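You operate a simulated robot arm through the tools that you are given. There is no shell and no other tool. Be economical: measure what you need, move in short steps, check, and stop when the job is done.

You run a simulated robot arm. Do the job below in one go: nothing can be reset, and whatever is moved stays where it is left.

JOB
Take the reading light apart for packing.
Fine: turn its dial back to DIM, switch it off, then unscrew the head and lay it on the lift top.
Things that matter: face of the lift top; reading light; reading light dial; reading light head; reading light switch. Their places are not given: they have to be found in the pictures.

The check looks at the end state, three seconds after you hand in, the way a careful person would. Anything else that was tipped, shoved, dropped, spilled or broken makes it a failure.

ROBOT AND FRAMES
A 6-joint arm with a two-finger parallel gripper, fixed in place. Base frame: the origin is at the foot of the arm, x ahead of it, y to its left, z up; the work surface is at about z = 0.64. Units: m, rad, N and s.
With the tool pointing down near the work surface it reaches from about 0.2 to 0.66 m from the base axis. Its first joint turns from -1.152 to 1.152 rad. Payload 2.9 kg.
Tool frame: the origin (TCP) lies between the finger pads and is the grasp point; the fingertips stand 0.03 m ahead of it; z points along the fingers, y is the line along which they close. The gripper opens to 0.11 m. The fingers are 0.02 m wide and 0.01 m thick; the gripper's body (0.048 by 0.112 m) begins 0.055 m behind the TCP.
Orientation is that of the tool frame in the base frame, as a unit quaternion [w, x, y, z]. With the fingers straight down and closing along the base's y, the tool's x points along the base's -x, its y along +y and its z along -z.

CONTROLS
- The arm moves only by the tool drive_tool. Its argument "increments" is a list of rows, each a list of 3 entries, a list of its own where there are three numbers: the shift along the tool's x, y, z in units of 100 mm (1.0 is 100 mm), then the turn, a rotation vector about the tool's x, y, z in units of 90 degrees (1.0 is 90 degrees), then the gripper command, from -1 (fully open) to 1 (shut), values between in proportion. In form: [[[x, y, z], [rx, ry, rz], fingers], ...]. A call has 1 to 10 rows; each row is the pose to reach, as a shift and turn from the pose commanded when the call began, along the tool's axes at that moment. A call with a number of a shift or a turn outside -1 to 1 is refused whole. Rows are played at 5 a second. More than 0.05 m and 0.15 rad between two rows, or a gripper value outside its range, and nothing of the call is played. A pose out of reach is approached as far as the arm can. The call stops where the force on the tool passes 40 N (or 10 N more than at its start, if that is more) or the arm is blocked; 0.2 s more then pass. Each finger travels about 0.108 m/s and halts on what it meets, pressing with about 23 N; the grip force reading is that of the motor and also rises with nothing between the fingers. The clock runs only during rows and for 0.2 s after the last one: add rows that repeat a pose to give the fingers time. It gives the time, the measured TCP pose, the force on the tool (base axes), the opening and the grip force at its end, in the units of the frame above (readings bear some noise), with the torque about the TCP (base axes, N m) and any sound that the robot's microphone picked up.
- Cameras (640 x 400 px; columns grow to the right, rows downward): "scene" is fixed at [0.0432, 0.4147, 1.3841]; the picture's right is [-0.96, -0.29, 0.00], its down [-0.16, 0.55, -0.82] and it looks along [0.24, -0.79, -0.57] (base axes); focal length 341 px, centre (320, 200). "wrist" rides on the gripper at [0.072, 0.017, -0.103] in the tool frame; the picture's right is [-0.23, 0.97, 0.00], its down [-0.76, -0.18, -0.62] and it looks along [-0.61, -0.14, 0.78] (tool axes); focal length 222 px, centre (320, 200).
- capture(camera): a new picture of that camera. No time passes.
- measure_at(camera, pixels): for up to 12 pixels [column, row] of the newest picture of that camera ("zoom" is the newest enlarged one), the place [x, y, z] in the base frame of the surface seen there, good to about 0.003 m. No time passes.
- zoom(camera, box): a new picture of the part [left, top, right, bottom] of that camera's present view, enlarged. No time passes.
- close_job(): hands the job in; it is judged then, once.

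Keep the steps short. Do not move on a guess: measure, check each grasp and each placing, and mend mistakes. In all there are 80 turns and 34 pictures (those below and enlarged ones count). Leave the gripper open and the arm clear of the work at the hand-in unless told otherwise, and finish with a single line.

The tools are called after "Request:" by a JSON object that holds its "fn" and its "kwargs". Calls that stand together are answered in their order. drive_tool: Moves the arm, as the interface text tells. Its arguments: {"type":"object","properties":{"increments":{"type":"array","items":{"type":"array"}}},"required":["increments"]} The other tools are called the same way: capture (camera) takes a picture; measure_at (camera, pixels) gives the place of the surface under pixels of a picture; zoom (camera, box) takes an enlarged picture of a part of a camera's view; close_job () hands the job in.

At the start:

```text
t: 0.0
tool_pos: [0.3293, -0.2062, 1.043]
tcp_rot: [0.001, 0.0, 1.0, 0.001]
wrist_force: [0.4, -0.7, 0.5]
wrist_torque: [-0.02, -0.01, 0.02]
finger_gap: 0.1102
gripper_force: 0.0
```

scene: 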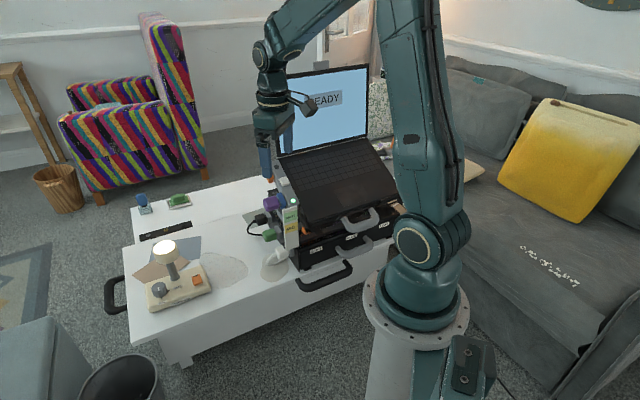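
wrist: 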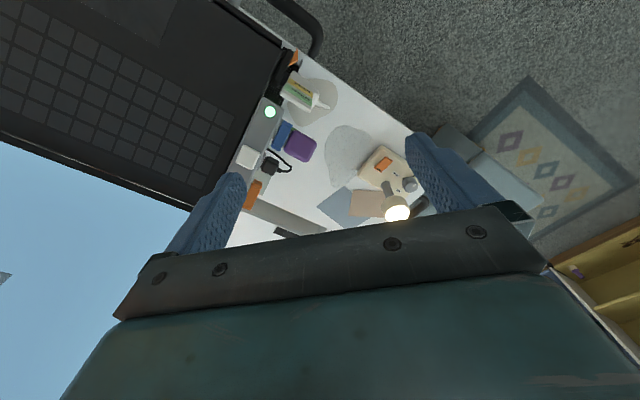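

I see the reading light at about (175,280) in the scene picture. I'll enlarge it and the surroundings.

Request:
{"fn": "zoom", "kwargs": {"camera": "scene", "box": [120, 220, 248, 320]}}

Request:
{"fn": "zoom", "kwargs": {"camera": "wrist", "box": [230, 70, 450, 240]}}

Request:
{"fn": "zoom", "kwargs": {"camera": "scene", "box": [90, 160, 420, 366]}}

```text
4.00 times, centred on (184, 270) of scene
```

zoom: 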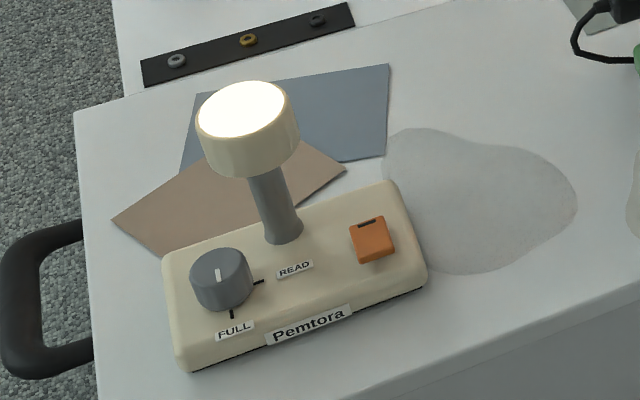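

```text
2.35 times, centred on (340, 155) of wrist
```

zoom: 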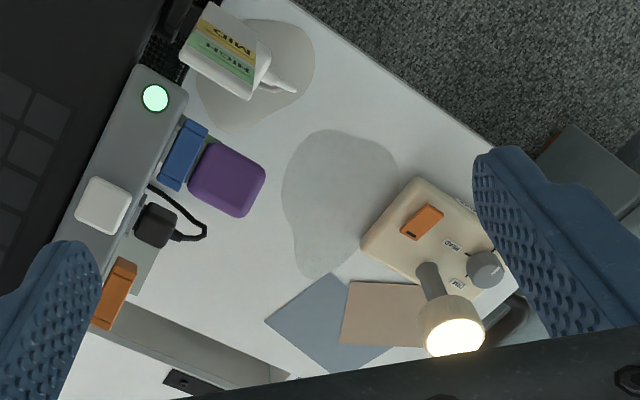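

```text
1.94 times, centred on (255, 263) of scene
```

zoom: 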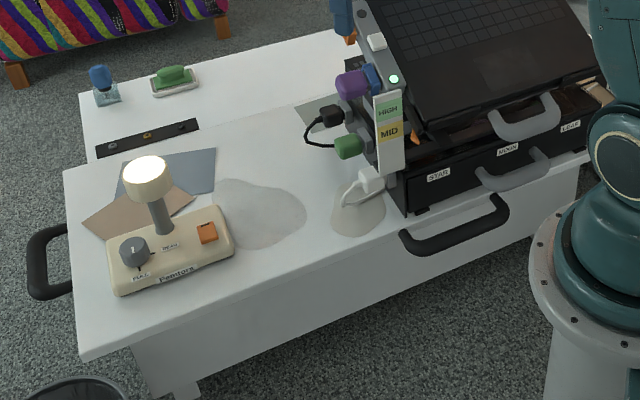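

Next I'll measure the points of the light and the surfaces around it.

Request:
{"fn": "zoom", "kwargs": {"camera": "scene", "box": [120, 220, 248, 320]}}

Request:
{"fn": "measure_at", "kwargs": {"camera": "zoom", "pixels": [[220, 272], [258, 281], [232, 314], [295, 268], [372, 238], [282, 235], [243, 108], [245, 155], [490, 190], [380, 360], [340, 110], [200, 150]]}}

Request:
{"fn": "measure_at", "kwargs": {"camera": "scene", "pixels": [[220, 190], [140, 225], [230, 225], [165, 240], [240, 300], [124, 247], [135, 342], [155, 281], [210, 292], [204, 263]]}}

```text
4.00 times, centred on (184, 270) of scene
```

zoom: 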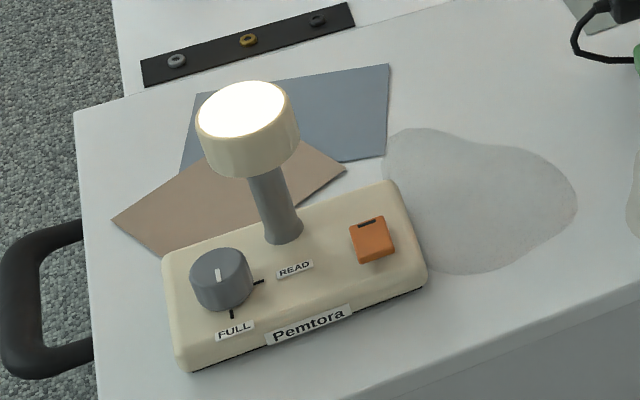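

```text
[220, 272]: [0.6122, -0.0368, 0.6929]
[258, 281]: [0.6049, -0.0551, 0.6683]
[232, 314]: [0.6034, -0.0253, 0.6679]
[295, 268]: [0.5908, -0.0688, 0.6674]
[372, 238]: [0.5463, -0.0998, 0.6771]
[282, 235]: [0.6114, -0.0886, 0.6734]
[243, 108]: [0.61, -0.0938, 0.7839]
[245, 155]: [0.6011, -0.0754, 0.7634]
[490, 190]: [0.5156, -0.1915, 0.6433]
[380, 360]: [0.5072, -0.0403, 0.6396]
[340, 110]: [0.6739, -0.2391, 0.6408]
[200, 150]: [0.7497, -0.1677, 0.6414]
```

```text
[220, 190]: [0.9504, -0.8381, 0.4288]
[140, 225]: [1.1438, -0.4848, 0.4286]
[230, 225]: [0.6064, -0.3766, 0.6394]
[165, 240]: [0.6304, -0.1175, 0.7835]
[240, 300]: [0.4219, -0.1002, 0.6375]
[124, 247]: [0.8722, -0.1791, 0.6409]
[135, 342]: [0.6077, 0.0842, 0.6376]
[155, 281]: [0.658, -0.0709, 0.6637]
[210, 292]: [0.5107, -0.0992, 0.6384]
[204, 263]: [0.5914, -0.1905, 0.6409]
```

The lift top's white face is at z≈0.64. The light's head is near (0.61,-0.09,0.78), the dial near (0.61,-0.04,0.69) and the switch near (0.546,-0.10,0.677). I'll move left first, staying high and away from the laptop, so the wrist camera sees the light closer.

Request:
{"fn": "drive_tool", "kwargs": {"increments": [[[0, 0.35, 0], [0, 0, 0], -1], [[0, 0.7, 0], [0, 0, 0], -1], [[0, 1.0, 0], [0, 0, 0], -1], [[-0.2, 1.0, 0.3], [0, 0, 0], -1], [[-0.4, 1.0, 0.6], [0, 0, 0], -1], [[-0.6, 1.0, 0.9], [0, 0, 0], -1]]}}

Request:
{"fn": "capture", "kwargs": {"camera": "wrist"}}

```text
t: 1.4
tool_pos: [0.3878, -0.1059, 0.9531]
tcp_rot: [0.002, 0.0, 1.0, 0.0]
wrist_force: [0.0, -0.1, -0.7]
wrist_torque: [-0.04, 0.01, 0.02]
finger_gap: 0.1102
gripper_force: 0.1
```

```text
27 pictures are left
```

wrist: 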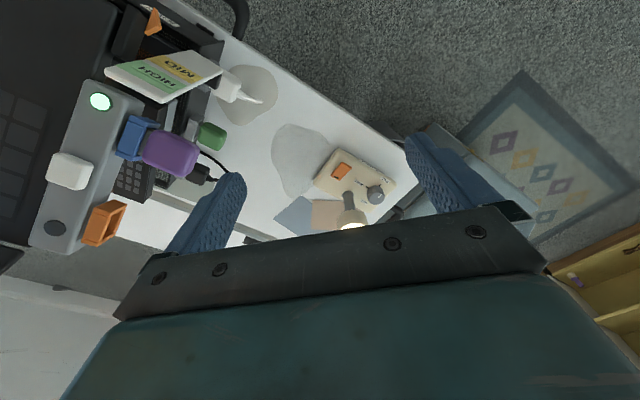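

The light is at (355,180), still small. I'll move over it at z≈0.89, which is well above the head's 0.785.

Request:
{"fn": "drive_tool", "kwargs": {"increments": [[[-0.4, 0.1, 0], [0, 0, 0], -1], [[-0.8, 0.2, 0], [0, 0, 0], -1], [[-1.0, 0.4, 0.2], [0, 0, 0], -1], [[-1.0, 0.4, 0.5], [0, 0, 0], -1], [[-1.0, 0.4, 0.5], [0, 0, 0], -1]]}}

Request:
{"fn": "zoom", "kwargs": {"camera": "wrist", "box": [220, 60, 444, 200]}}

```text
t: 2.6
tool_pos: [0.4888, -0.0666, 0.9024]
tcp_rot: [0.001, 0.001, 1.0, 0.0]
wrist_force: [0.5, 0.4, 0.7]
wrist_torque: [0.01, -0.01, -0.01]
finger_gap: 0.1099
gripper_force: 0.1
```

```text
2.86 times, centred on (332, 130) of wrist
```

zoom: 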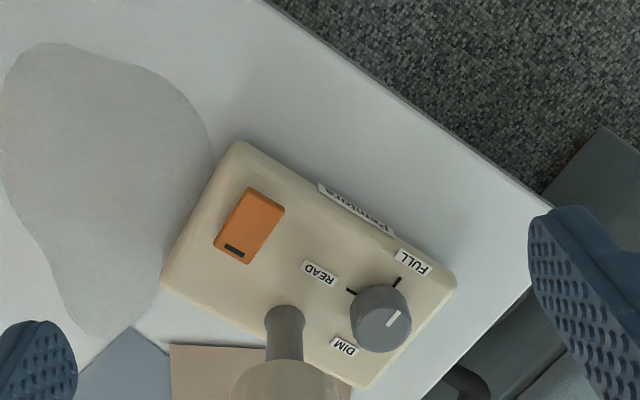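

The dial has FULL (up-right), READ (left) and DIM (below left) labels. The white pointer aims at FULL, so turning back to DIM is counterclockwise seen from above. I'll measure these points.

Request:
{"fn": "measure_at", "kwargs": {"camera": "zoom", "pixels": [[388, 325], [400, 311], [397, 284], [350, 291], [345, 347], [411, 264], [318, 273], [383, 350], [360, 320], [405, 325], [379, 296], [262, 205]]}}

Request:
{"fn": "measure_at", "kwargs": {"camera": "zoom", "pixels": [[235, 248], [260, 225], [225, 225], [270, 245], [240, 145], [450, 282], [365, 380], [170, 280], [285, 315], [280, 385], [250, 200], [285, 380]]}}

Request:
{"fn": "zoom", "kwargs": {"camera": "wrist", "box": [320, 135, 376, 190]}}

```text
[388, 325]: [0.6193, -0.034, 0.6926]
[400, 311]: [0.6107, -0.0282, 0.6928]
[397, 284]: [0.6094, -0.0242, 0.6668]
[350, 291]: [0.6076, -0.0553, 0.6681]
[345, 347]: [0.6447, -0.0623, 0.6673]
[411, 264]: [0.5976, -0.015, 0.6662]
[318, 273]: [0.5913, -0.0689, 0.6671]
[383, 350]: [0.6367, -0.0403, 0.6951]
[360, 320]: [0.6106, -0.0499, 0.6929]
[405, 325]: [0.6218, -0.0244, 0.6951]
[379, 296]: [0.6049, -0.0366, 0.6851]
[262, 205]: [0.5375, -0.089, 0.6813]
```

```text
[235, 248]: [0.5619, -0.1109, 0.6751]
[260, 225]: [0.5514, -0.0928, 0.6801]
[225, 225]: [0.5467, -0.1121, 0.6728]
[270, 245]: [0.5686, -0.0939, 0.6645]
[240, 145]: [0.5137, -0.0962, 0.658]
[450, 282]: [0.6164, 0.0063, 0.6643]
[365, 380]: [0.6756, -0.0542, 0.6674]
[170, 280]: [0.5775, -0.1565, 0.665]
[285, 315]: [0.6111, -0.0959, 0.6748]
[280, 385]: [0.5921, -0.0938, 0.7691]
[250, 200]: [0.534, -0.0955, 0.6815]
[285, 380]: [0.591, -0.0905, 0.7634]
```

```text
7.27 times, centred on (348, 162) of wrist
```

zoom: 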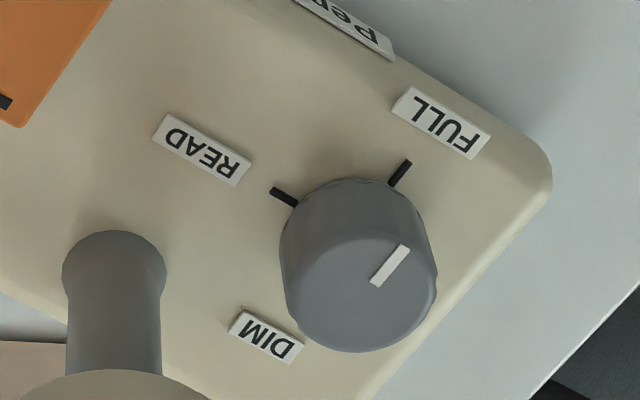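

The base sits at 45°. From the dial centre, FULL lies at 135°, READ at 225° and DIM at 315°, so it needs about +180° CCW. I'll measure the knob top's outline and the head.

Request:
{"fn": "measure_at", "kwargs": {"camera": "zoom", "pixels": [[361, 296], [296, 290], [426, 290], [361, 342], [361, 250], [375, 282], [402, 249], [330, 335], [410, 330], [114, 300], [85, 300], [140, 300]]}}

Request:
{"fn": "measure_at", "kwargs": {"camera": "scene", "pixels": [[164, 247], [170, 247], [176, 247], [182, 247], [188, 247], [179, 241], [179, 254], [179, 260], [190, 253], [172, 258], [186, 270], [189, 276]]}}

Request:
{"fn": "capture", "kwargs": {"camera": "scene"}}

```text
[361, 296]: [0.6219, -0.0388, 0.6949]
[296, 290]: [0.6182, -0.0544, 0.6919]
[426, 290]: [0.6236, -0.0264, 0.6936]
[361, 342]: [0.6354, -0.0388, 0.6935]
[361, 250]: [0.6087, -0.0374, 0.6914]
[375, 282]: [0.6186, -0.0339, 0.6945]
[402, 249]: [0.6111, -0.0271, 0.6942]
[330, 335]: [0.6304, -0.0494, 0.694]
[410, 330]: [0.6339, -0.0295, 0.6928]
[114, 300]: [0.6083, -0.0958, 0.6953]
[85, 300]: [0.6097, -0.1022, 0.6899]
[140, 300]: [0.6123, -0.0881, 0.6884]
```

```text
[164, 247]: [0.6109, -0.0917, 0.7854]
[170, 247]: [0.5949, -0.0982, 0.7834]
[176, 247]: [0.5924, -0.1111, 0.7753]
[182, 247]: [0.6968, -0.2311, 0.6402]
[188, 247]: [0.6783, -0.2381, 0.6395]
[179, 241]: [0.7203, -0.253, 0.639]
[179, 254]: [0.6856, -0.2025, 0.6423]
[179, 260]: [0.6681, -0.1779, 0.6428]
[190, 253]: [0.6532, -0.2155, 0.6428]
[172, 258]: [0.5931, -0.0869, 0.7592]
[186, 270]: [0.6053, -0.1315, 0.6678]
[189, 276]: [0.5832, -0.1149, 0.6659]
```

```text
24 pictures are left
```

scene: 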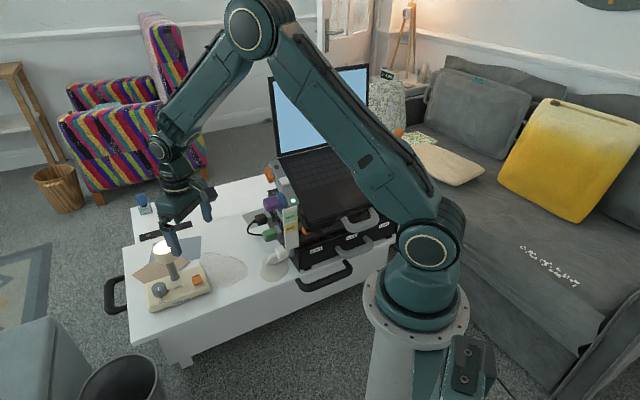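

The knob is centred near (0.621,-0.039), radius about 16 mm, top at 0.694. The head's rim is only about 26 mm away in plan, so a vertical gripper would hit it. I'll grip the knob with the tool tilted 40° away from the head and turn about the vertical axis, regrasping as needed. First I'll yaw clockwise, staying high.

Request:
{"fn": "drive_tool", "kwargs": {"increments": [[[0, 0, 0], [0, 0, 0.09], -1], [[0, 0, 0], [0, 0, 0.18], -1], [[0, 0, 0], [0, 0, 0.27], -1], [[0, 0, 0], [0, 0, 0.36], -1], [[0, 0, 0], [0, 0, 0.45], -1], [[0, 0, 0], [0, 0, 0.54], -1], [[0, 0, 0], [0, 0, 0.63], -1], [[0, 0, 0], [0, 0, 0.72], -1], [[0, 0, 0], [0, 0, 0.81], -1], [[0, 0, 0], [0, 0, 0.9], -1]]}}

Request:
{"fn": "drive_tool", "kwargs": {"increments": [[[0, 0, 0], [0, 0, 0.09], -1], [[0, 0, 0], [0, 0, 0.18], -1], [[0, 0, 0], [0, 0, 0.27], -1], [[0, 0, 0], [0, 0, 0.36], -1], [[0, 0, 0], [0, 0, 0.4444], -1], [[0, 0, 0], [0, 0, 0.4444], -1]]}}

Request:
{"fn": "drive_tool", "kwargs": {"increments": [[[0, 0, 0], [0, -0.09, 0], -1], [[0, 0, 0], [0, -0.18, 0], -1], [[0, 0, 0], [0, -0.27, 0], -1], [[0, 0, 0], [0, -0.36, 0], -1], [[0, 0, 0], [0, -0.4444, 0], -1], [[0, 0, 0], [0, -0.4444, 0], -1]]}}

```text
t: 4.8
tool_pos: [0.4877, -0.0667, 0.9026]
tcp_rot: [0.001, 0.651, 0.759, 0.001]
wrist_force: [-0.4, 0.4, 0.4]
wrist_torque: [-0.03, -0.01, -0.03]
finger_gap: 0.11
gripper_force: 0.0
```

```text
t: 6.2
tool_pos: [0.4894, -0.0662, 0.9029]
tcp_rot: [0.001, 0.871, 0.491, 0.0]
wrist_force: [0.2, -0.7, 0.8]
wrist_torque: [-0.02, 0.0, 0.04]
finger_gap: 0.1099
gripper_force: 0.0
```

```text
t: 7.6
tool_pos: [0.4886, -0.066, 0.9034]
tcp_rot: [0.168, 0.818, 0.462, -0.298]
wrist_force: [-0.1, -0.2, -1.3]
wrist_torque: [-0.01, 0.01, -0.02]
finger_gap: 0.1101
gripper_force: 0.1
```

The tool now leans toward (+0.52,+0.86), away from the head, and closes horizontally. I'll move high toward a start point 0.1 m back from the knob along the tool axis, and narrow the fingers to about 6 cm.

Request:
{"fn": "drive_tool", "kwargs": {"increments": [[[0.24, 0.2, -0.2], [0, 0, 0], -0.1], [[0.48, 0.4, -0.4], [0, 0, 0], -0.1], [[0.72, 0.6, -0.6], [0, 0, 0], -0.1], [[0.95, 0.79, -0.8], [0, 0, 0], -0.1], [[0.95, 0.79, -0.8], [0, 0, 0], -0.1]]}}

```text
t: 8.8
tool_pos: [0.5204, -0.0375, 0.8862]
tcp_rot: [0.169, 0.818, 0.465, -0.295]
wrist_force: [-0.9, 0.0, 0.8]
wrist_torque: [0.02, 0.02, -0.01]
finger_gap: 0.0607
gripper_force: 0.1
out of reach, approached as far as the arm can: row 1, 2, 3, 4, 5
```

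Leaning outward at this azimuth is out of reach. I'll turn the lean 28° CCW so it points nearly straight toward +y, and see where the commanded pose ends.

Request:
{"fn": "drive_tool", "kwargs": {"increments": [[[0, 0, 0], [-0.05, 0, -0.0595], -0.1], [[0, 0, 0], [-0.1, 0, -0.119], -0.1], [[0, 0, 0], [-0.15, 0, -0.1785], -0.1], [[0, 0, 0], [-0.2, 0, -0.238], -0.1], [[0, 0, 0], [-0.2, 0, -0.238], -0.1]]}}

```text
t: 10.0
tool_pos: [0.5185, -0.0362, 0.884]
tcp_rot: [0.236, 0.682, 0.647, -0.246]
wrist_force: [-0.2, 0.5, 0.1]
wrist_torque: [0.01, -0.02, 0.0]
finger_gap: 0.0605
gripper_force: 0.2
```

Now I move to about (0.62,0.03,0.82), beyond the knob on the side away from the head.

Request:
{"fn": "drive_tool", "kwargs": {"increments": [[[0.24, 0.245, 0.01], [0, 0, 0], -0.1], [[0.48, 0.49, 0.02], [0, 0, 0], -0.1], [[0.72, 0.735, 0.03], [0, 0, 0], -0.1], [[0.959, 0.977, 0.039], [0, 0, 0], -0.1], [[0.959, 0.977, 0.039], [0, 0, 0], -0.1]]}}

Request:
{"fn": "capture", "kwargs": {"camera": "wrist"}}

```text
t: 11.2
tool_pos: [0.5951, 0.0241, 0.8275]
tcp_rot: [0.235, 0.682, 0.647, -0.247]
wrist_force: [0.1, -0.1, 0.3]
wrist_torque: [0.0, -0.05, -0.03]
finger_gap: 0.0605
gripper_force: 0.2
out of reach, approached as far as the arm can: row 4, 5
```

```text
23 pictures are left
```

wrist: 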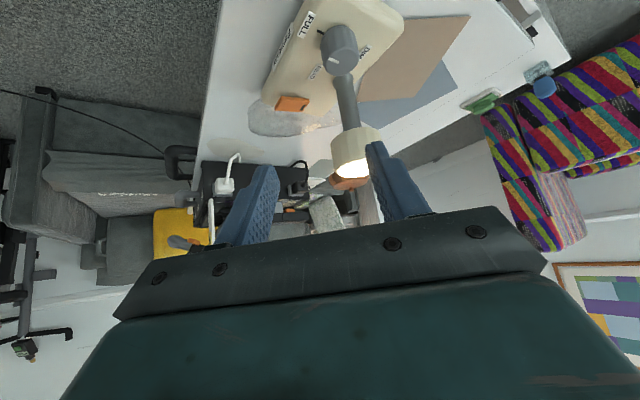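

The reach model says lower is easier. I'll descend along a slant to the pre-grasp point (0.622,0.010,0.757), still on the side away from the head.

Request:
{"fn": "drive_tool", "kwargs": {"increments": [[[0.12, 0.05, 0.2], [0, 0, 0], -0.1], [[0.24, 0.14, 0.4], [0, 0, 0], -0.1], [[0.356, 0.274, 0.623], [0, 0, 0], -0.1], [[0.356, 0.274, 0.623], [0, 0, 0], -0.1]]}}

Request:
{"fn": "capture", "kwargs": {"camera": "wrist"}}

```text
t: 12.2
tool_pos: [0.5994, 0.0016, 0.7721]
tcp_rot: [0.236, 0.682, 0.647, -0.247]
wrist_force: [-0.5, 0.0, -0.6]
wrist_torque: [-0.01, 0.01, 0.02]
finger_gap: 0.0603
gripper_force: 0.1
out of reach, approached as far as the arm can: row 1, 2, 3, 4
```

```text
22 pictures are left
```

wrist: 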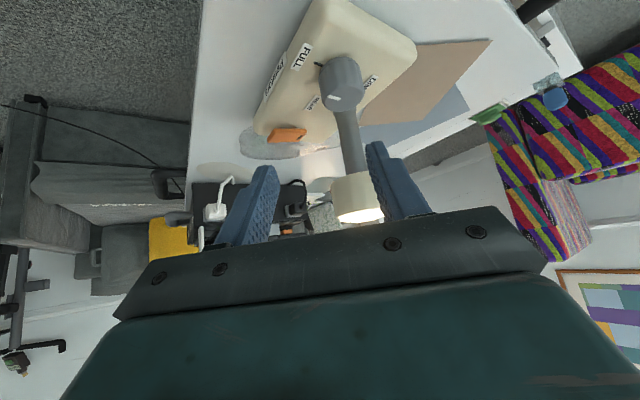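

The knob is visible at (340,75), but this azimuth still falls short of reach. I'll turn the lean another 25° CCW, toward the robot, which should ease it.

Request:
{"fn": "drive_tool", "kwargs": {"increments": [[[0, 0, 0], [-0.06, 0, -0.071], -0.1], [[0, 0, 0], [-0.12, 0, -0.142], -0.1], [[0, 0, 0], [-0.179, 0, -0.213], -0.1], [[0, 0, 0], [-0.179, 0, -0.213], -0.1]]}}

```text
t: 13.2
tool_pos: [0.6003, 0.0022, 0.7737]
tcp_rot: [0.285, 0.525, 0.779, -0.19]
wrist_force: [0.2, 0.2, -0.1]
wrist_torque: [0.01, -0.02, -0.01]
finger_gap: 0.0605
gripper_force: 0.0
```

Now to the pre-grasp point, 6 cm back along the tool axis from the knob.

Request:
{"fn": "drive_tool", "kwargs": {"increments": [[[0.065, 0.017, 0.133], [0, 0, 0], -0.1], [[0.129, 0.034, 0.267], [0, 0, 0], -0.1], [[0.129, 0.034, 0.267], [0, 0, 0], -0.1]]}}

Request:
{"fn": "capture", "kwargs": {"camera": "wrist"}}

```text
t: 14.0
tool_pos: [0.604, -0.0036, 0.7444]
tcp_rot: [0.284, 0.526, 0.778, -0.191]
wrist_force: [-0.2, -0.9, -0.8]
wrist_torque: [0.01, 0.02, 0.03]
finger_gap: 0.0603
gripper_force: 0.0
```

```text
21 pictures are left
```

wrist: 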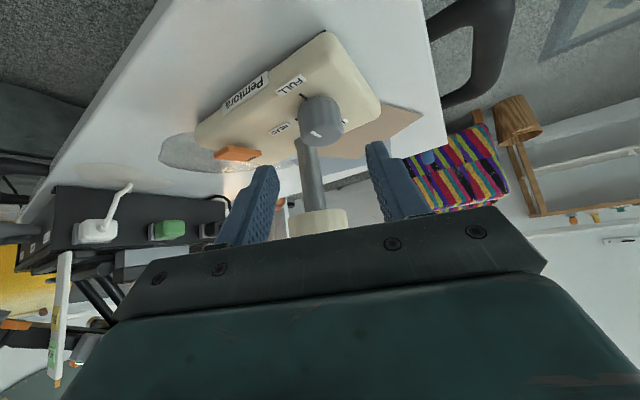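

Clear on all sides. I'll check the head's underside and edges from here before advancing.

Request:
{"fn": "measure_at", "kwargs": {"camera": "wrist", "pixels": [[290, 224], [345, 220], [318, 213], [318, 225], [312, 170], [320, 133], [300, 105], [341, 125], [322, 108], [272, 128], [305, 98]]}}

```text
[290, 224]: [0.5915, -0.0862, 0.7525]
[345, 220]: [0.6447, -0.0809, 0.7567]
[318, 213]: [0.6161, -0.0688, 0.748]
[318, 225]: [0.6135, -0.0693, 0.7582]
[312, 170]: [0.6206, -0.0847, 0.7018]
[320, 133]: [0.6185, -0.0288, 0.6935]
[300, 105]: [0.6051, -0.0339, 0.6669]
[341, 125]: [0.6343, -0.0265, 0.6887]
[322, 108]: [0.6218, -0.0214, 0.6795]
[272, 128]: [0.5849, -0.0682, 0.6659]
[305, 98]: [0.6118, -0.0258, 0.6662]
```

The head spans about z 0.748–0.785, centred near (0.618,-0.097), with a radius of about 29 mm. Clearances are fine, so I'll advance onto the knob with the fingers open.

Request:
{"fn": "drive_tool", "kwargs": {"increments": [[[0, 0.01, 0.2], [0, 0, 0], -0.1], [[-0.005, 0.02, 0.4], [0, 0, 0], -0.1], [[-0.008, 0.024, 0.59], [0, 0, 0], -0.1], [[-0.008, 0.024, 0.59], [0, 0, 0], -0.1]]}}

Request:
{"fn": "capture", "kwargs": {"camera": "wrist"}}

```text
t: 15.0
tool_pos: [0.6207, -0.0385, 0.6997]
tcp_rot: [0.284, 0.526, 0.779, -0.19]
wrist_force: [0.4, -0.4, -0.7]
wrist_torque: [0.0, 0.0, -0.01]
finger_gap: 0.0604
gripper_force: 0.0
```

```text
20 pictures are left
```

wrist: 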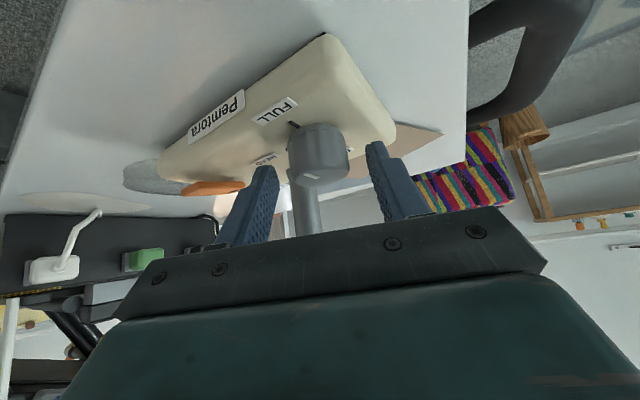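

The knob sits between the fingers with no contact. Before closing I'll try turning the open tool back 25° clockwise about the knob axis to get a longer stroke.

Request:
{"fn": "drive_tool", "kwargs": {"increments": [[[0, 0, 0], [0.06, 0, 0.071], -0.1], [[0, 0, 0], [0.12, 0, 0.142], -0.1], [[0, 0, 0], [0.179, 0, 0.213], -0.1], [[0, 0, 0], [0.179, 0, 0.213], -0.1]]}}

```text
t: 16.0
tool_pos: [0.5938, -0.0291, 0.6951]
tcp_rot: [0.236, 0.683, 0.646, -0.246]
wrist_force: [9.7, -1.8, 11.6]
wrist_torque: [-0.15, 0.11, 0.19]
finger_gap: 0.0623
gripper_force: 1.7
out of reach, approached as far as the arm can: row 3, 4
```

That was out of reach and a finger leaned on the knob lightly (about 10 N). I'm going back to the previous good pose.

Request:
{"fn": "drive_tool", "kwargs": {"increments": [[[-0.03, 0.09, 0.005], [-0.06, 0, -0.071], -0.1], [[-0.06, 0.18, 0.01], [-0.12, 0, -0.142], -0.1], [[-0.094, 0.275, 0.015], [-0.179, 0, -0.213], -0.1], [[-0.094, 0.275, 0.015], [-0.179, 0, -0.213], -0.1]]}}

Request:
{"fn": "capture", "kwargs": {"camera": "wrist"}}

```text
t: 17.0
tool_pos: [0.62, -0.039, 0.7008]
tcp_rot: [0.284, 0.525, 0.779, -0.191]
wrist_force: [0.5, 0.2, -0.1]
wrist_torque: [-0.05, 0.0, 0.02]
finger_gap: 0.0607
gripper_force: 0.1
```

```text
19 pictures are left
```

wrist: 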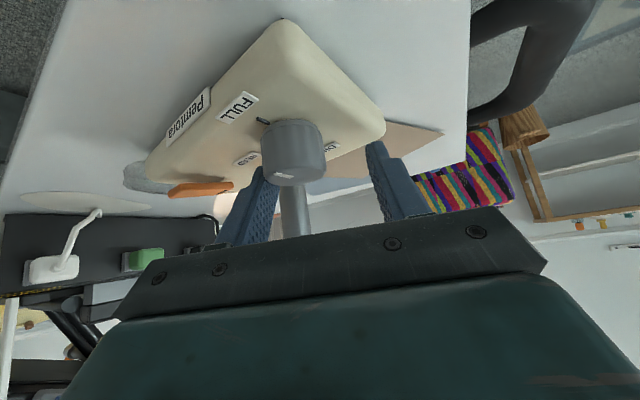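

The light slid a little: the knob is now at (293,150) in the picture. I'll remeasure it.

Request:
{"fn": "measure_at", "kwargs": {"camera": "wrist", "pixels": [[275, 179], [315, 174], [293, 183], [313, 179], [293, 140], [262, 121], [264, 150], [324, 150], [283, 20], [384, 130], [150, 170], [330, 146]]}}

Request:
{"fn": "zoom", "kwargs": {"camera": "scene", "box": [120, 220, 248, 320]}}

```text
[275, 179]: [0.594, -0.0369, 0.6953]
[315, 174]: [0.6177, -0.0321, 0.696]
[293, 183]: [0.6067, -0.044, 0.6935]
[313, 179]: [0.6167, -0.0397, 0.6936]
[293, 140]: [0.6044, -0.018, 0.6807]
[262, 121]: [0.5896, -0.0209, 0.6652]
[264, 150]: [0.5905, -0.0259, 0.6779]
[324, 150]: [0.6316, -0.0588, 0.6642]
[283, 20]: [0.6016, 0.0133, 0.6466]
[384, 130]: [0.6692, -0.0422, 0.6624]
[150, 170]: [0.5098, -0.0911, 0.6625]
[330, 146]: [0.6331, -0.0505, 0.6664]
```

```text
4.00 times, centred on (184, 270) of scene
```

zoom: 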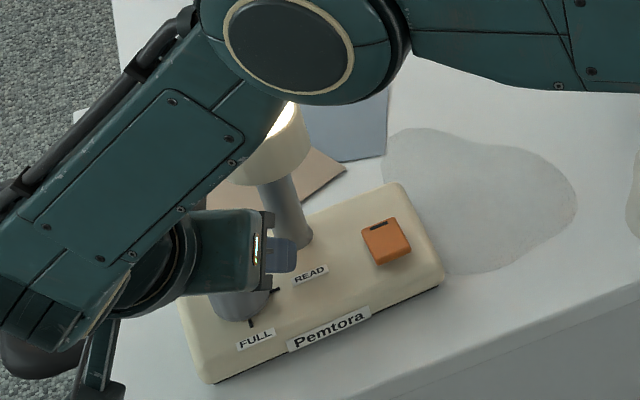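

The light slid about 15 mm toward me and is still upright. The knob centre is now about (0.606,-0.036). I'll recentre on it and close gently to check the grasp.

Request:
{"fn": "drive_tool", "kwargs": {"increments": [[[0.067, -0.12, -0.044], [0, 0, 0], -0.1], [[0.067, -0.12, -0.044], [0, 0, 0], -0.1], [[0.067, -0.12, -0.044], [0, 0, 0], 0.2], [[0.067, -0.12, -0.044], [0, 0, 0], 1], [[0.067, -0.12, -0.044], [0, 0, 0], 1]]}}

Request:
{"fn": "capture", "kwargs": {"camera": "wrist"}}

```text
t: 18.2
tool_pos: [0.6077, -0.0355, 0.6987]
tcp_rot: [0.284, 0.526, 0.779, -0.189]
wrist_force: [2.0, 1.8, -0.7]
wrist_torque: [0.02, 0.03, -0.02]
finger_gap: 0.0346
gripper_force: 22.8
```

```text
17 pictures are left
```

wrist: 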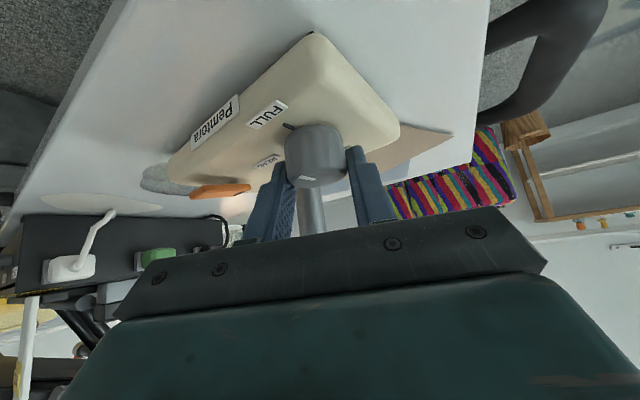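

The knob is gripped (gap 34.6 mm, low forces). I'll turn 40° CCW about the vertical.

Request:
{"fn": "drive_tool", "kwargs": {"increments": [[[0, 0, 0], [-0.057, 0, -0.068], 1], [[0, 0, 0], [-0.114, 0, -0.136], 1], [[0, 0, 0], [-0.171, 0, -0.204], 1], [[0, 0, 0], [-0.228, 0, -0.272], 1], [[0, 0, 0], [-0.2856, 0, -0.34], 1], [[0, 0, 0], [-0.2856, 0, -0.34], 1]]}}

Request:
{"fn": "capture", "kwargs": {"camera": "wrist"}}

```text
t: 19.6
tool_pos: [0.6068, -0.0367, 0.6989]
tcp_rot: [0.333, 0.227, 0.912, -0.082]
wrist_force: [0.7, -1.8, 5.2]
wrist_torque: [0.07, 0.19, 0.03]
finger_gap: 0.0346
gripper_force: 23.2
```

```text
16 pictures are left
```

wrist: 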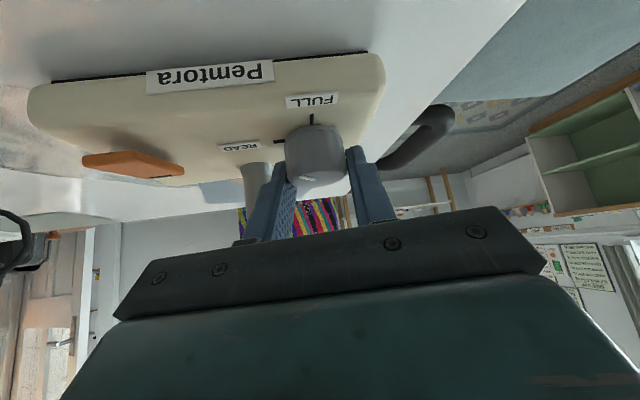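

The dial turned and the base stayed put. I'll open, swing back 40°, and regrip.

Request:
{"fn": "drive_tool", "kwargs": {"increments": [[[0, 0, 0], [0, 0, 0], -0.1], [[0, 0, 0], [0, 0, 0], -0.1], [[0, 0, 0], [0.057, 0, 0.068], -0.1], [[0, 0, 0], [0.114, 0, 0.136], -0.1], [[0, 0, 0], [0.171, 0, 0.204], -0.1], [[0, 0, 0], [0.228, 0, 0.272], -0.1], [[0, 0, 0], [0.2856, 0, 0.34], -0.1], [[0, 0, 0], [0.2856, 0, 0.34], 0.3], [[0, 0, 0], [0.2856, 0, 0.34], 1], [[0, 0, 0], [0.2856, 0, 0.34], 1]]}}

Request:
{"fn": "drive_tool", "kwargs": {"increments": [[[0, 0, 0], [-0.057, 0, -0.068], 1], [[0, 0, 0], [-0.114, 0, -0.136], 1], [[0, 0, 0], [-0.171, 0, -0.204], 1], [[0, 0, 0], [-0.228, 0, -0.272], 1], [[0, 0, 0], [-0.2856, 0, -0.34], 1], [[0, 0, 0], [-0.2856, 0, -0.34], 1]]}}

Request:
{"fn": "drive_tool", "kwargs": {"increments": [[[0, 0, 0], [0, 0, 0], -0.1], [[0, 0, 0], [0, 0, 0], -0.1], [[0, 0, 0], [0.057, 0, 0.068], -0.1], [[0, 0, 0], [0.114, 0, 0.136], -0.1], [[0, 0, 0], [0.171, 0, 0.204], -0.1], [[0, 0, 0], [0.228, 0, 0.272], -0.1], [[0, 0, 0], [0.2856, 0, 0.34], -0.1], [[0, 0, 0], [0.2856, 0, 0.34], -0.1]]}}

Request:
{"fn": "zoom", "kwargs": {"camera": "wrist", "box": [220, 60, 420, 220]}}

```text
t: 21.8
tool_pos: [0.6072, -0.0369, 0.6984]
tcp_rot: [0.284, 0.526, 0.778, -0.192]
wrist_force: [-3.3, 0.4, 0.0]
wrist_torque: [-0.21, -0.04, -0.02]
finger_gap: 0.0344
gripper_force: 23.1
```

```text
t: 23.2
tool_pos: [0.6062, -0.0361, 0.6982]
tcp_rot: [0.333, 0.226, 0.912, -0.082]
wrist_force: [-5.9, -1.9, 6.8]
wrist_torque: [0.18, 0.12, 0.01]
finger_gap: 0.0342
gripper_force: 22.9
```

```text
t: 25.0
tool_pos: [0.607, -0.0358, 0.6982]
tcp_rot: [0.283, 0.527, 0.778, -0.191]
wrist_force: [0.2, -0.1, 0.4]
wrist_torque: [0.01, 0.02, 0.03]
finger_gap: 0.0605
gripper_force: 0.0
```

```text
2.50 times, centred on (320, 140) of wrist
```

zoom: 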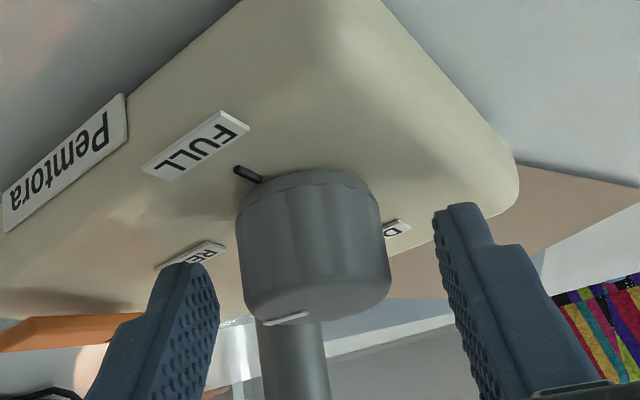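

The pointer is visible at (288,318) in the enlargement. I'll measure its ends.

Request:
{"fn": "measure_at", "kwargs": {"camera": "zoom", "pixels": [[267, 323], [288, 318], [306, 313], [320, 308], [250, 305], [380, 290], [315, 240], [238, 170], [258, 180], [390, 230], [205, 250]]}}

```text
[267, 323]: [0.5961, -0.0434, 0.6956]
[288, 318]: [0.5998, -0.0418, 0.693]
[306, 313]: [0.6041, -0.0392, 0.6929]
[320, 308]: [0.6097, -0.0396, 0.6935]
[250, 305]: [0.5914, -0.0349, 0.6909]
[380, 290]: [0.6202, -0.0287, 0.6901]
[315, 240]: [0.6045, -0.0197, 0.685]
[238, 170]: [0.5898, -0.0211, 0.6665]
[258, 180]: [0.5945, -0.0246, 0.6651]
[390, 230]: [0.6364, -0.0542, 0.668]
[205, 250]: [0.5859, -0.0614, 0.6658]
```

The pointer is now at about 210°, near READ, so this is working. Two more 40° strokes follow.

Request:
{"fn": "drive_tool", "kwargs": {"increments": [[[0, 0, 0], [0, 0, 0], 0.3], [[0, 0, 0], [0, 0, 0], 1], [[0, 0, 0], [0, 0, 0], 1], [[0, 0, 0], [-0.057, 0, -0.068], 1], [[0, 0, 0], [-0.114, 0, -0.136], 1], [[0, 0, 0], [-0.171, 0, -0.204], 1], [[0, 0, 0], [-0.228, 0, -0.272], 1], [[0, 0, 0], [-0.2856, 0, -0.34], 1], [[0, 0, 0], [-0.2856, 0, -0.34], 1]]}}

Request:
{"fn": "drive_tool", "kwargs": {"increments": [[[0, 0, 0], [0, 0, 0], -0.1], [[0, 0, 0], [0, 0, 0], -0.1], [[0, 0, 0], [0.057, 0, 0.068], -0.1], [[0, 0, 0], [0.114, 0, 0.136], -0.1], [[0, 0, 0], [0.171, 0, 0.204], -0.1], [[0, 0, 0], [0.228, 0, 0.272], -0.1], [[0, 0, 0], [0.2856, 0, 0.34], -0.1], [[0, 0, 0], [0.2856, 0, 0.34], 0.3], [[0, 0, 0], [0.2856, 0, 0.34], 1], [[0, 0, 0], [0.2856, 0, 0.34], 1]]}}

Request:
{"fn": "drive_tool", "kwargs": {"increments": [[[0, 0, 0], [-0.057, 0, -0.068], 1], [[0, 0, 0], [-0.114, 0, -0.136], 1], [[0, 0, 0], [-0.171, 0, -0.204], 1], [[0, 0, 0], [-0.228, 0, -0.272], 1], [[0, 0, 0], [-0.2856, 0, -0.34], 1], [[0, 0, 0], [-0.2856, 0, -0.34], 1]]}}

Request:
{"fn": "drive_tool", "kwargs": {"increments": [[[0, 0, 0], [0, 0, 0], -0.1], [[0, 0, 0], [0, 0, 0], -0.1], [[0, 0, 0], [0.057, 0, 0.068], -0.1], [[0, 0, 0], [0.114, 0, 0.136], -0.1], [[0, 0, 0], [0.171, 0, 0.204], -0.1], [[0, 0, 0], [0.228, 0, 0.272], -0.1], [[0, 0, 0], [0.2856, 0, 0.34], -0.1], [[0, 0, 0], [0.2856, 0, 0.34], -0.1]]}}

Request:
{"fn": "zoom", "kwargs": {"camera": "wrist", "box": [220, 60, 420, 220]}}

```text
t: 27.0
tool_pos: [0.6061, -0.0358, 0.6983]
tcp_rot: [0.332, 0.227, 0.912, -0.083]
wrist_force: [-1.2, -1.3, -0.2]
wrist_torque: [-0.35, -0.1, 0.01]
finger_gap: 0.0343
gripper_force: 22.6
```

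```text
t: 29.2
tool_pos: [0.6065, -0.0358, 0.6988]
tcp_rot: [0.283, 0.526, 0.779, -0.191]
wrist_force: [2.0, 2.5, -0.6]
wrist_torque: [0.04, -0.28, -0.02]
finger_gap: 0.0346
gripper_force: 23.2
```

```text
t: 30.6
tool_pos: [0.6058, -0.0371, 0.6973]
tcp_rot: [0.333, 0.227, 0.911, -0.083]
wrist_force: [-1.3, -4.0, -0.8]
wrist_torque: [0.05, 0.23, 0.0]
finger_gap: 0.0344
gripper_force: 23.0
```

```text
t: 32.4
tool_pos: [0.6066, -0.0361, 0.6984]
tcp_rot: [0.283, 0.527, 0.778, -0.191]
wrist_force: [-0.4, -0.5, -0.6]
wrist_torque: [-0.03, -0.01, 0.01]
finger_gap: 0.0604
gripper_force: 0.0
```

```text
2.50 times, centred on (320, 140) of wrist
```

zoom: 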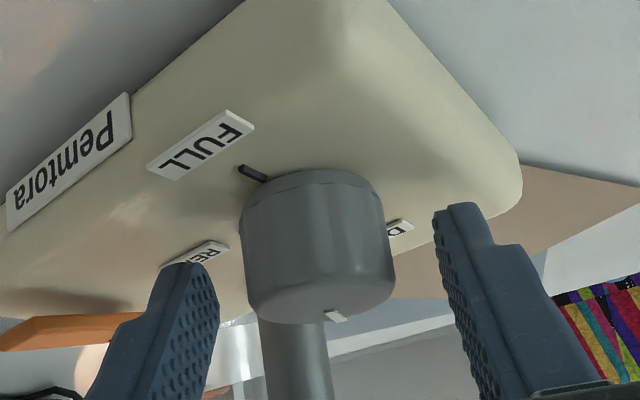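

Request:
{"fn": "measure_at", "kwargs": {"camera": "zoom", "pixels": [[326, 311], [341, 320], [334, 315], [319, 305], [240, 168], [262, 180], [128, 98], [8, 230], [519, 170], [400, 20], [205, 250], [246, 300]]}}

```text
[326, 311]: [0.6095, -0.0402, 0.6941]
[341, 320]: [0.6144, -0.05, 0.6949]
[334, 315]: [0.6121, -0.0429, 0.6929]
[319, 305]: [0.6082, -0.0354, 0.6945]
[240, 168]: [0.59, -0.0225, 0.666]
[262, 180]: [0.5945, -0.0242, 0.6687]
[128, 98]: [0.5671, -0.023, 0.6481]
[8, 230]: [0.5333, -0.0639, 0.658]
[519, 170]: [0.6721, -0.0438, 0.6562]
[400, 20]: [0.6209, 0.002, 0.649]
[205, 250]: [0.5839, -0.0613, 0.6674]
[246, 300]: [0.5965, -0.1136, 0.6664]
```

The pointer is at about 297°, and DIM, allowing for the base's small rotation, is near 318°. One more stroke of about 21°.

Request:
{"fn": "drive_tool", "kwargs": {"increments": [[[0, 0, 0], [0, 0, 0], 0.3], [[0, 0, 0], [0, 0, 0], 1], [[0, 0, 0], [0, 0, 0], 1], [[0, 0, 0], [-0.05, 0, -0.06], 1], [[0, 0, 0], [-0.1, 0, -0.12], 1], [[0, 0, 0], [-0.15, 0, -0.179], 1], [[0, 0, 0], [-0.15, 0, -0.179], 1]]}}

Request:
{"fn": "drive_tool", "kwargs": {"increments": [[[0, 0, 0], [0, 0, 0], -0.1], [[0, 0, 0], [0, 0, 0], -0.1], [[0, 0, -0.25], [0, 0, 0], -0.1], [[0, 0, -0.5], [0, 0, 0], -0.1], [[0, 0, -0.75], [0, 0, 0], -0.1], [[0, 0, -1], [0, 0, 0], -0.1], [[0, 0, -1], [0, 0, 0], -0.1]]}}

Request:
{"fn": "capture", "kwargs": {"camera": "wrist"}}

```text
t: 34.0
tool_pos: [0.6061, -0.0355, 0.6973]
tcp_rot: [0.315, 0.374, 0.861, -0.137]
wrist_force: [-2.9, 0.2, 1.5]
wrist_torque: [-0.1, 0.2, -0.41]
finger_gap: 0.0346
gripper_force: 23.5
```

```text
t: 35.6
tool_pos: [0.5637, 0.0119, 0.7743]
tcp_rot: [0.315, 0.375, 0.861, -0.137]
wrist_force: [-0.1, -0.1, -0.2]
wrist_torque: [0.0, 0.01, 0.03]
finger_gap: 0.0607
gripper_force: 0.0
```

```text
13 pictures are left
```

wrist: 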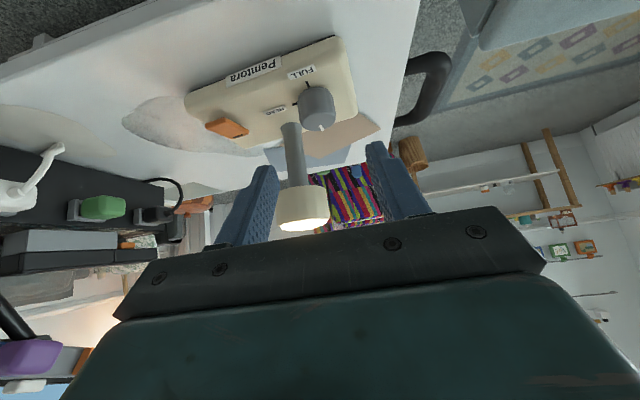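

Final torque showed the dial reaching its end. Now I'll lift, undo the tilt, and turn back to the standard orientation for a view from above.

Request:
{"fn": "drive_tool", "kwargs": {"increments": [[[-0.16, -0.07, -0.3], [0, 0, 0], -0.1], [[-0.33, -0.15, -0.6], [0, 0.09, 0], -0.1], [[-0.49, -0.22, -0.894], [0, 0.18, 0], -0.1], [[-0.49, -0.22, -0.894], [0, 0.27, 0], -0.1], [[-0.49, -0.22, -0.894], [0, 0.36, 0], -0.1], [[-0.49, -0.22, -0.894], [0, 0.4444, 0], -0.1], [[-0.49, -0.22, -0.894], [0, 0.4444, 0], -0.1]]}}

Request:
{"fn": "drive_tool", "kwargs": {"increments": [[[0, 0, 0], [0, 0, -0.09], 0.4], [[0, 0, 0], [0, 0, -0.18], 1], [[0, 0, 0], [0, 0, -0.27], 1], [[0, 0, 0], [0, 0, -0.36], 1], [[0, 0, 0], [0, 0, -0.45], 1], [[0, 0, 0], [0, 0, -0.52], 1], [[0, 0, 0], [0, 0, -0.52], 1]]}}

```text
t: 37.2
tool_pos: [0.5329, 0.0097, 0.8744]
tcp_rot: [0.001, 0.399, 0.917, 0.0]
wrist_force: [-0.5, 0.3, -0.7]
wrist_torque: [0.0, 0.01, 0.01]
finger_gap: 0.0605
gripper_force: 0.1
```

```text
t: 38.8
tool_pos: [0.5339, 0.0106, 0.8743]
tcp_rot: [0.001, 0.0, 1.0, 0.0]
wrist_force: [-0.3, -0.1, -0.8]
wrist_torque: [0.0, 0.0, -0.02]
finger_gap: 0.0
gripper_force: 23.3
```

Now back to the viewing spot beside the light, above the switch's approach, fingers shut.

Request:
{"fn": "drive_tool", "kwargs": {"increments": [[[0.3, -0.3, 0], [0, 0, 0], 1], [[0.5, -0.6, 0], [0, 0, 0], 1], [[0.5, -0.85, 0], [0, 0, 0], 1], [[0.5, -0.85, 0], [0, 0, 0], 1]]}}

Request:
{"fn": "zoom", "kwargs": {"camera": "wrist", "box": [220, 60, 444, 200]}}

```text
t: 39.8
tool_pos: [0.4809, -0.0725, 0.8756]
tcp_rot: [0.001, 0.001, 1.0, 0.0]
wrist_force: [0.0, -0.4, 0.8]
wrist_torque: [-0.01, 0.0, 0.0]
finger_gap: 0.0
gripper_force: 23.0
```

```text
2.86 times, centred on (332, 130) of wrist
```

zoom: 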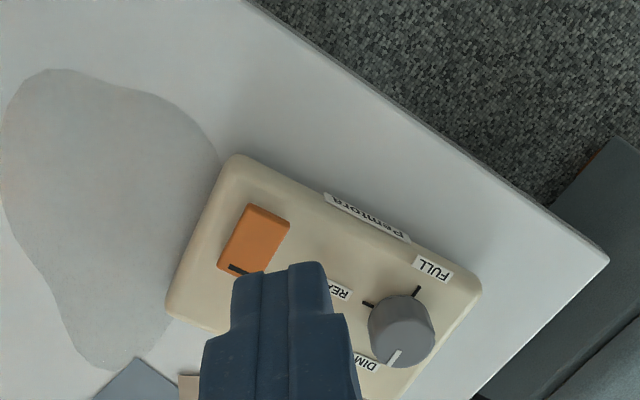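

The pointer now aims toward DIM. I'll measure the pointer angle, the base edge, and the switch's corners.

Request:
{"fn": "measure_at", "kwargs": {"camera": "zoom", "pixels": [[399, 351], [390, 366], [413, 297], [419, 287], [366, 303], [374, 306], [330, 197], [405, 240], [265, 215], [245, 208], [285, 225], [236, 263]]}}

Request:
{"fn": "measure_at", "kwargs": {"camera": "zoom", "pixels": [[255, 235], [265, 225], [260, 220], [250, 245], [240, 255], [258, 250], [240, 160], [478, 290], [170, 305], [400, 340], [260, 210], [365, 362]]}}

```text
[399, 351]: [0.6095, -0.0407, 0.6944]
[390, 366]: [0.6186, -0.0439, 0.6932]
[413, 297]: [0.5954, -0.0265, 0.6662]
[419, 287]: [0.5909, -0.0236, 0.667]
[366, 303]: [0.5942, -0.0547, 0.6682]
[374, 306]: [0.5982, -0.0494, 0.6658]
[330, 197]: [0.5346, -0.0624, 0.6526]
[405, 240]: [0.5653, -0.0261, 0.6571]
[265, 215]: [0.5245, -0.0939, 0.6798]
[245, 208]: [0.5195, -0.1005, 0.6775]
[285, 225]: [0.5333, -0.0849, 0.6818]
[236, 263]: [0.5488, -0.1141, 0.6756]
```

```text
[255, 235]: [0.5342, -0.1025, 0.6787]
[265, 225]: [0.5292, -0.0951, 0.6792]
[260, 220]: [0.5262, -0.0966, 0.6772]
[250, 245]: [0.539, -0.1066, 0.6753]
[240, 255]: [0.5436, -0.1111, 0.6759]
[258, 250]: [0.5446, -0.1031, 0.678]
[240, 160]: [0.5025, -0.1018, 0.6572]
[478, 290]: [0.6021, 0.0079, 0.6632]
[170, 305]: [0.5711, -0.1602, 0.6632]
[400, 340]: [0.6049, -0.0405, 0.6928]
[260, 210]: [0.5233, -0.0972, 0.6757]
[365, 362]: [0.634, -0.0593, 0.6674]
```

The pointer lies opposite the FULL tick within a few degrees, so it's on DIM. The switch's bar end at (0.549,-0.114) is down and its front end, about (0.528,-0.094), is raised, so I press the front end. I'll move over it with fingers shut.

Request:
{"fn": "drive_tool", "kwargs": {"increments": [[[-0.235, -0.11, 0.2], [0, 0, 0], 1], [[-0.471, -0.22, 0.4], [0, 0, 0], 1], [[-0.471, -0.22, 0.7], [0, 0, 0], 1], [[-0.471, -0.22, 1.0], [0, 0, 0], 1], [[-0.471, -0.22, 1.0], [0, 0, 0], 1]]}}

Request:
{"fn": "drive_tool", "kwargs": {"increments": [[[0, 0, 0.3], [0, 0, 0], 1], [[0, 0, 0.45], [0, 0, 0], 1], [[0, 0, 0.55], [0, 0, 0], 1], [[0, 0, 0.6], [0, 0, 0], 1], [[0, 0, 0.63], [0, 0, 0], 1], [[0, 0, 0.66], [0, 0, 0], 1], [[0, 0, 0.69], [0, 0, 0], 1], [[0, 0, 0.69], [0, 0, 0], 1]]}}

Request:
{"fn": "capture", "kwargs": {"camera": "scene"}}

```text
t: 41.0
tool_pos: [0.5288, -0.0943, 0.7748]
tcp_rot: [0.0, 0.002, 1.0, 0.0]
wrist_force: [-0.2, -0.3, 0.1]
wrist_torque: [0.02, -0.03, -0.04]
finger_gap: 0.0
gripper_force: 22.9
```

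```text
t: 42.8
tool_pos: [0.5316, -0.0972, 0.7064]
tcp_rot: [0.0, 0.002, 1.0, 0.0]
wrist_force: [-5.7, 2.8, 12.5]
wrist_torque: [-0.05, 0.07, 0.0]
finger_gap: 0.0
gripper_force: 23.5
```

```text
11 pictures are left
```

scene: 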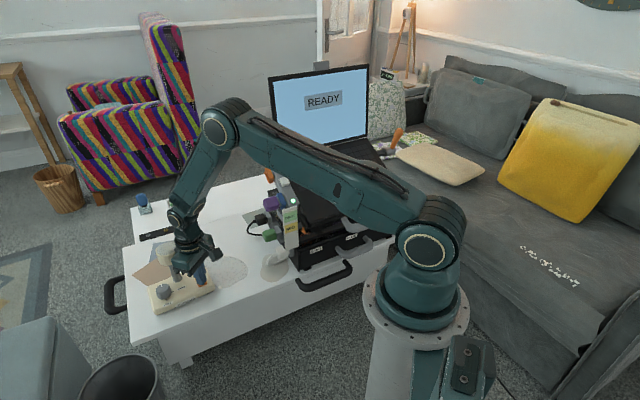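

There is 12.5 N of contact and no click yet. I'll press a few mm more in small steps, then lift and check.

Request:
{"fn": "drive_tool", "kwargs": {"increments": [[[0, 0, 0.02], [0, 0, 0], 1], [[0, 0, 0.04], [0, 0, 0], 1], [[0, 0, 0.06], [0, 0, 0], 1], [[0, 0, 0.06], [0, 0, 0], 1]]}}

Request:
{"fn": "drive_tool", "kwargs": {"increments": [[[0, 0, -0.2], [0, 0, 0], 1], [[0.2, 0, -0.6], [0, 0, 0], 1], [[0.4, 0.1, -1.0], [0, 0, 0], 1], [[0.4, 0.1, -1.0], [0, 0, 0], 1]]}}

Request:
{"fn": "zoom", "kwargs": {"camera": "wrist", "box": [180, 40, 460, 215]}}

```text
t: 43.3
tool_pos: [0.5302, -0.0973, 0.7072]
tcp_rot: [0.0, 0.002, 1.0, 0.0]
wrist_force: [-6.9, 1.2, 9.1]
wrist_torque: [-0.1, 0.07, -0.04]
finger_gap: 0.0
gripper_force: 23.0
stopped in row 2: the force on the tool passed its limit at 44 N (the readings are from after the stop); the commanded pose is now the measured one
```

```text
t: 44.3
tool_pos: [0.4901, -0.085, 0.8072]
tcp_rot: [0.001, 0.002, 1.0, 0.001]
wrist_force: [0.9, -0.2, 0.2]
wrist_torque: [-0.01, 0.02, 0.01]
finger_gap: 0.0
gripper_force: 23.3
```

```text
2.29 times, centred on (320, 128) of wrist
```

zoom: 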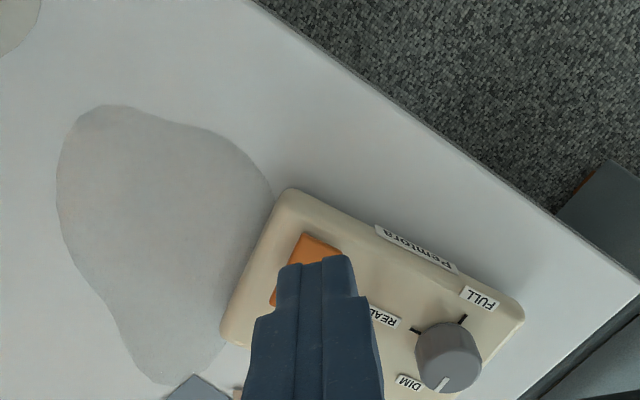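

Request:
{"fn": "zoom", "kwargs": {"camera": "scene", "box": [120, 220, 248, 320]}}

Request:
{"fn": "measure_at", "kwargs": {"camera": "wrist", "pixels": [[312, 146], [320, 150], [326, 149], [305, 158], [302, 166], [315, 143]]}}

```text
4.00 times, centred on (184, 270) of scene
```

zoom: 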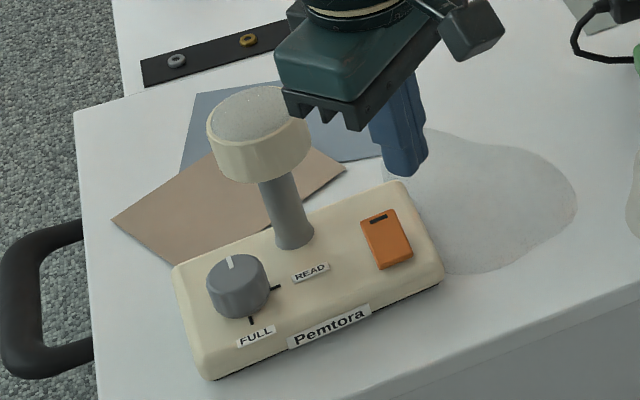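

```text
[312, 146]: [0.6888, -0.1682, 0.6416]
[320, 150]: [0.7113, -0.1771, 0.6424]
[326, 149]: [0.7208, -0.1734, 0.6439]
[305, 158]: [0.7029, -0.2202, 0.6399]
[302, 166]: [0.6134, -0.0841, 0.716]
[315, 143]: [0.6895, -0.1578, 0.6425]
```

The light is off, and the pointer is opposite the FULL tick. Next is the head. I'll measure its outline from the scene picture.

Request:
{"fn": "measure_at", "kwargs": {"camera": "zoom", "pixels": [[245, 118], [215, 130], [245, 90], [262, 145], [225, 105], [255, 120], [260, 168], [225, 165], [303, 148], [290, 232], [280, 190], [260, 180]]}}

Request:
{"fn": "drive_tool", "kwargs": {"increments": [[[0, 0, -0.4], [0, 0, 0], 0], [[0, 0, -0.8], [0, 0, 0.09], -1], [[0, 0, -1.0], [0, 0, 0.18], -1], [[0, 0, -1.0], [0, 0, 0.27], -1], [[0, 0, -1.0], [0, 0, 0.36], -1], [[0, 0, -1.0], [0, 0, 0.45], -1], [[0, 0, -1.0], [0, 0, 0.54], -1], [[0, 0, -1.0], [0, 0, 0.63], -1], [[0, 0, -1.0], [0, 0, 0.72], -1], [[0, 0, -1.0], [0, 0, 0.81], -1]]}}

```text
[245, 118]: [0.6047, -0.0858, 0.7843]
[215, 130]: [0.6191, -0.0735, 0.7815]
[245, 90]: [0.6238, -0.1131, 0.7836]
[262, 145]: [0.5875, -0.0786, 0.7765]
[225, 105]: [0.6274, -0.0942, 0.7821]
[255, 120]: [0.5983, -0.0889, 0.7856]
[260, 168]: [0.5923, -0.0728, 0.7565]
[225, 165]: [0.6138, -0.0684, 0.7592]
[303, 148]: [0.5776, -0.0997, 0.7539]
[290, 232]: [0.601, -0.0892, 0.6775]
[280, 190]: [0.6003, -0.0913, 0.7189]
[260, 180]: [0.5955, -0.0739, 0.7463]
```

```text
t: 46.5
tool_pos: [0.4897, -0.0866, 0.9061]
tcp_rot: [0.0, 0.597, 0.802, 0.0]
wrist_force: [-0.2, 0.1, 0.5]
wrist_torque: [-0.01, -0.01, -0.03]
finger_gap: 0.1103
gripper_force: 0.1
```

The head's centre is about (0.604,-0.095), radius about 28 mm, z 0.748–0.785. I'll move over it with fingers fully open, stopping above the top.

Request:
{"fn": "drive_tool", "kwargs": {"increments": [[[-0.13, 0.33, 0.2], [0, 0, 0], -1], [[-0.26, 0.66, 0.4], [0, 0, 0], -1], [[-0.39, 0.98, 0.6], [0, 0, 0], -1], [[-0.39, 0.98, 0.6], [0, 0, 0], -1]]}}

Request:
{"fn": "capture", "kwargs": {"camera": "wrist"}}

```text
t: 47.5
tool_pos: [0.5964, -0.0948, 0.8436]
tcp_rot: [0.0, 0.596, 0.803, 0.001]
wrist_force: [0.1, 0.5, 0.2]
wrist_torque: [0.0, 0.0, -0.02]
finger_gap: 0.11
gripper_force: 0.1
```

```text
8 pictures are left
```

wrist: 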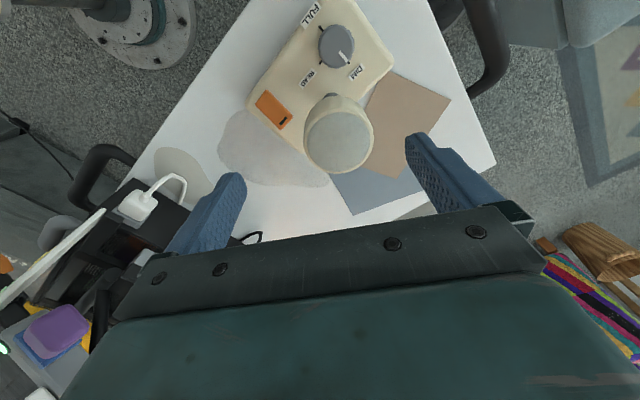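

The dial points at the DIM label here too. I'll measure the head from this view.

Request:
{"fn": "measure_at", "kwargs": {"camera": "wrist", "pixels": [[340, 143], [309, 143], [371, 143], [340, 116], [340, 170], [318, 122], [362, 122], [318, 163], [362, 163], [335, 50], [337, 97]]}}

```text
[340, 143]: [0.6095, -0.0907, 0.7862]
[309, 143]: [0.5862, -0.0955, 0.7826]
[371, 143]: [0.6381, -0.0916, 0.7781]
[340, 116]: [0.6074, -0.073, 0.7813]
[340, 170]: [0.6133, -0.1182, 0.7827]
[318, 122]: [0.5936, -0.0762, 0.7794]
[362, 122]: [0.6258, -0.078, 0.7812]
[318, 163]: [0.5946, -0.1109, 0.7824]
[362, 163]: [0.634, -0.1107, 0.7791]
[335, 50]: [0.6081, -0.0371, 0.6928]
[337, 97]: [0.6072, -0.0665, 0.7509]
```

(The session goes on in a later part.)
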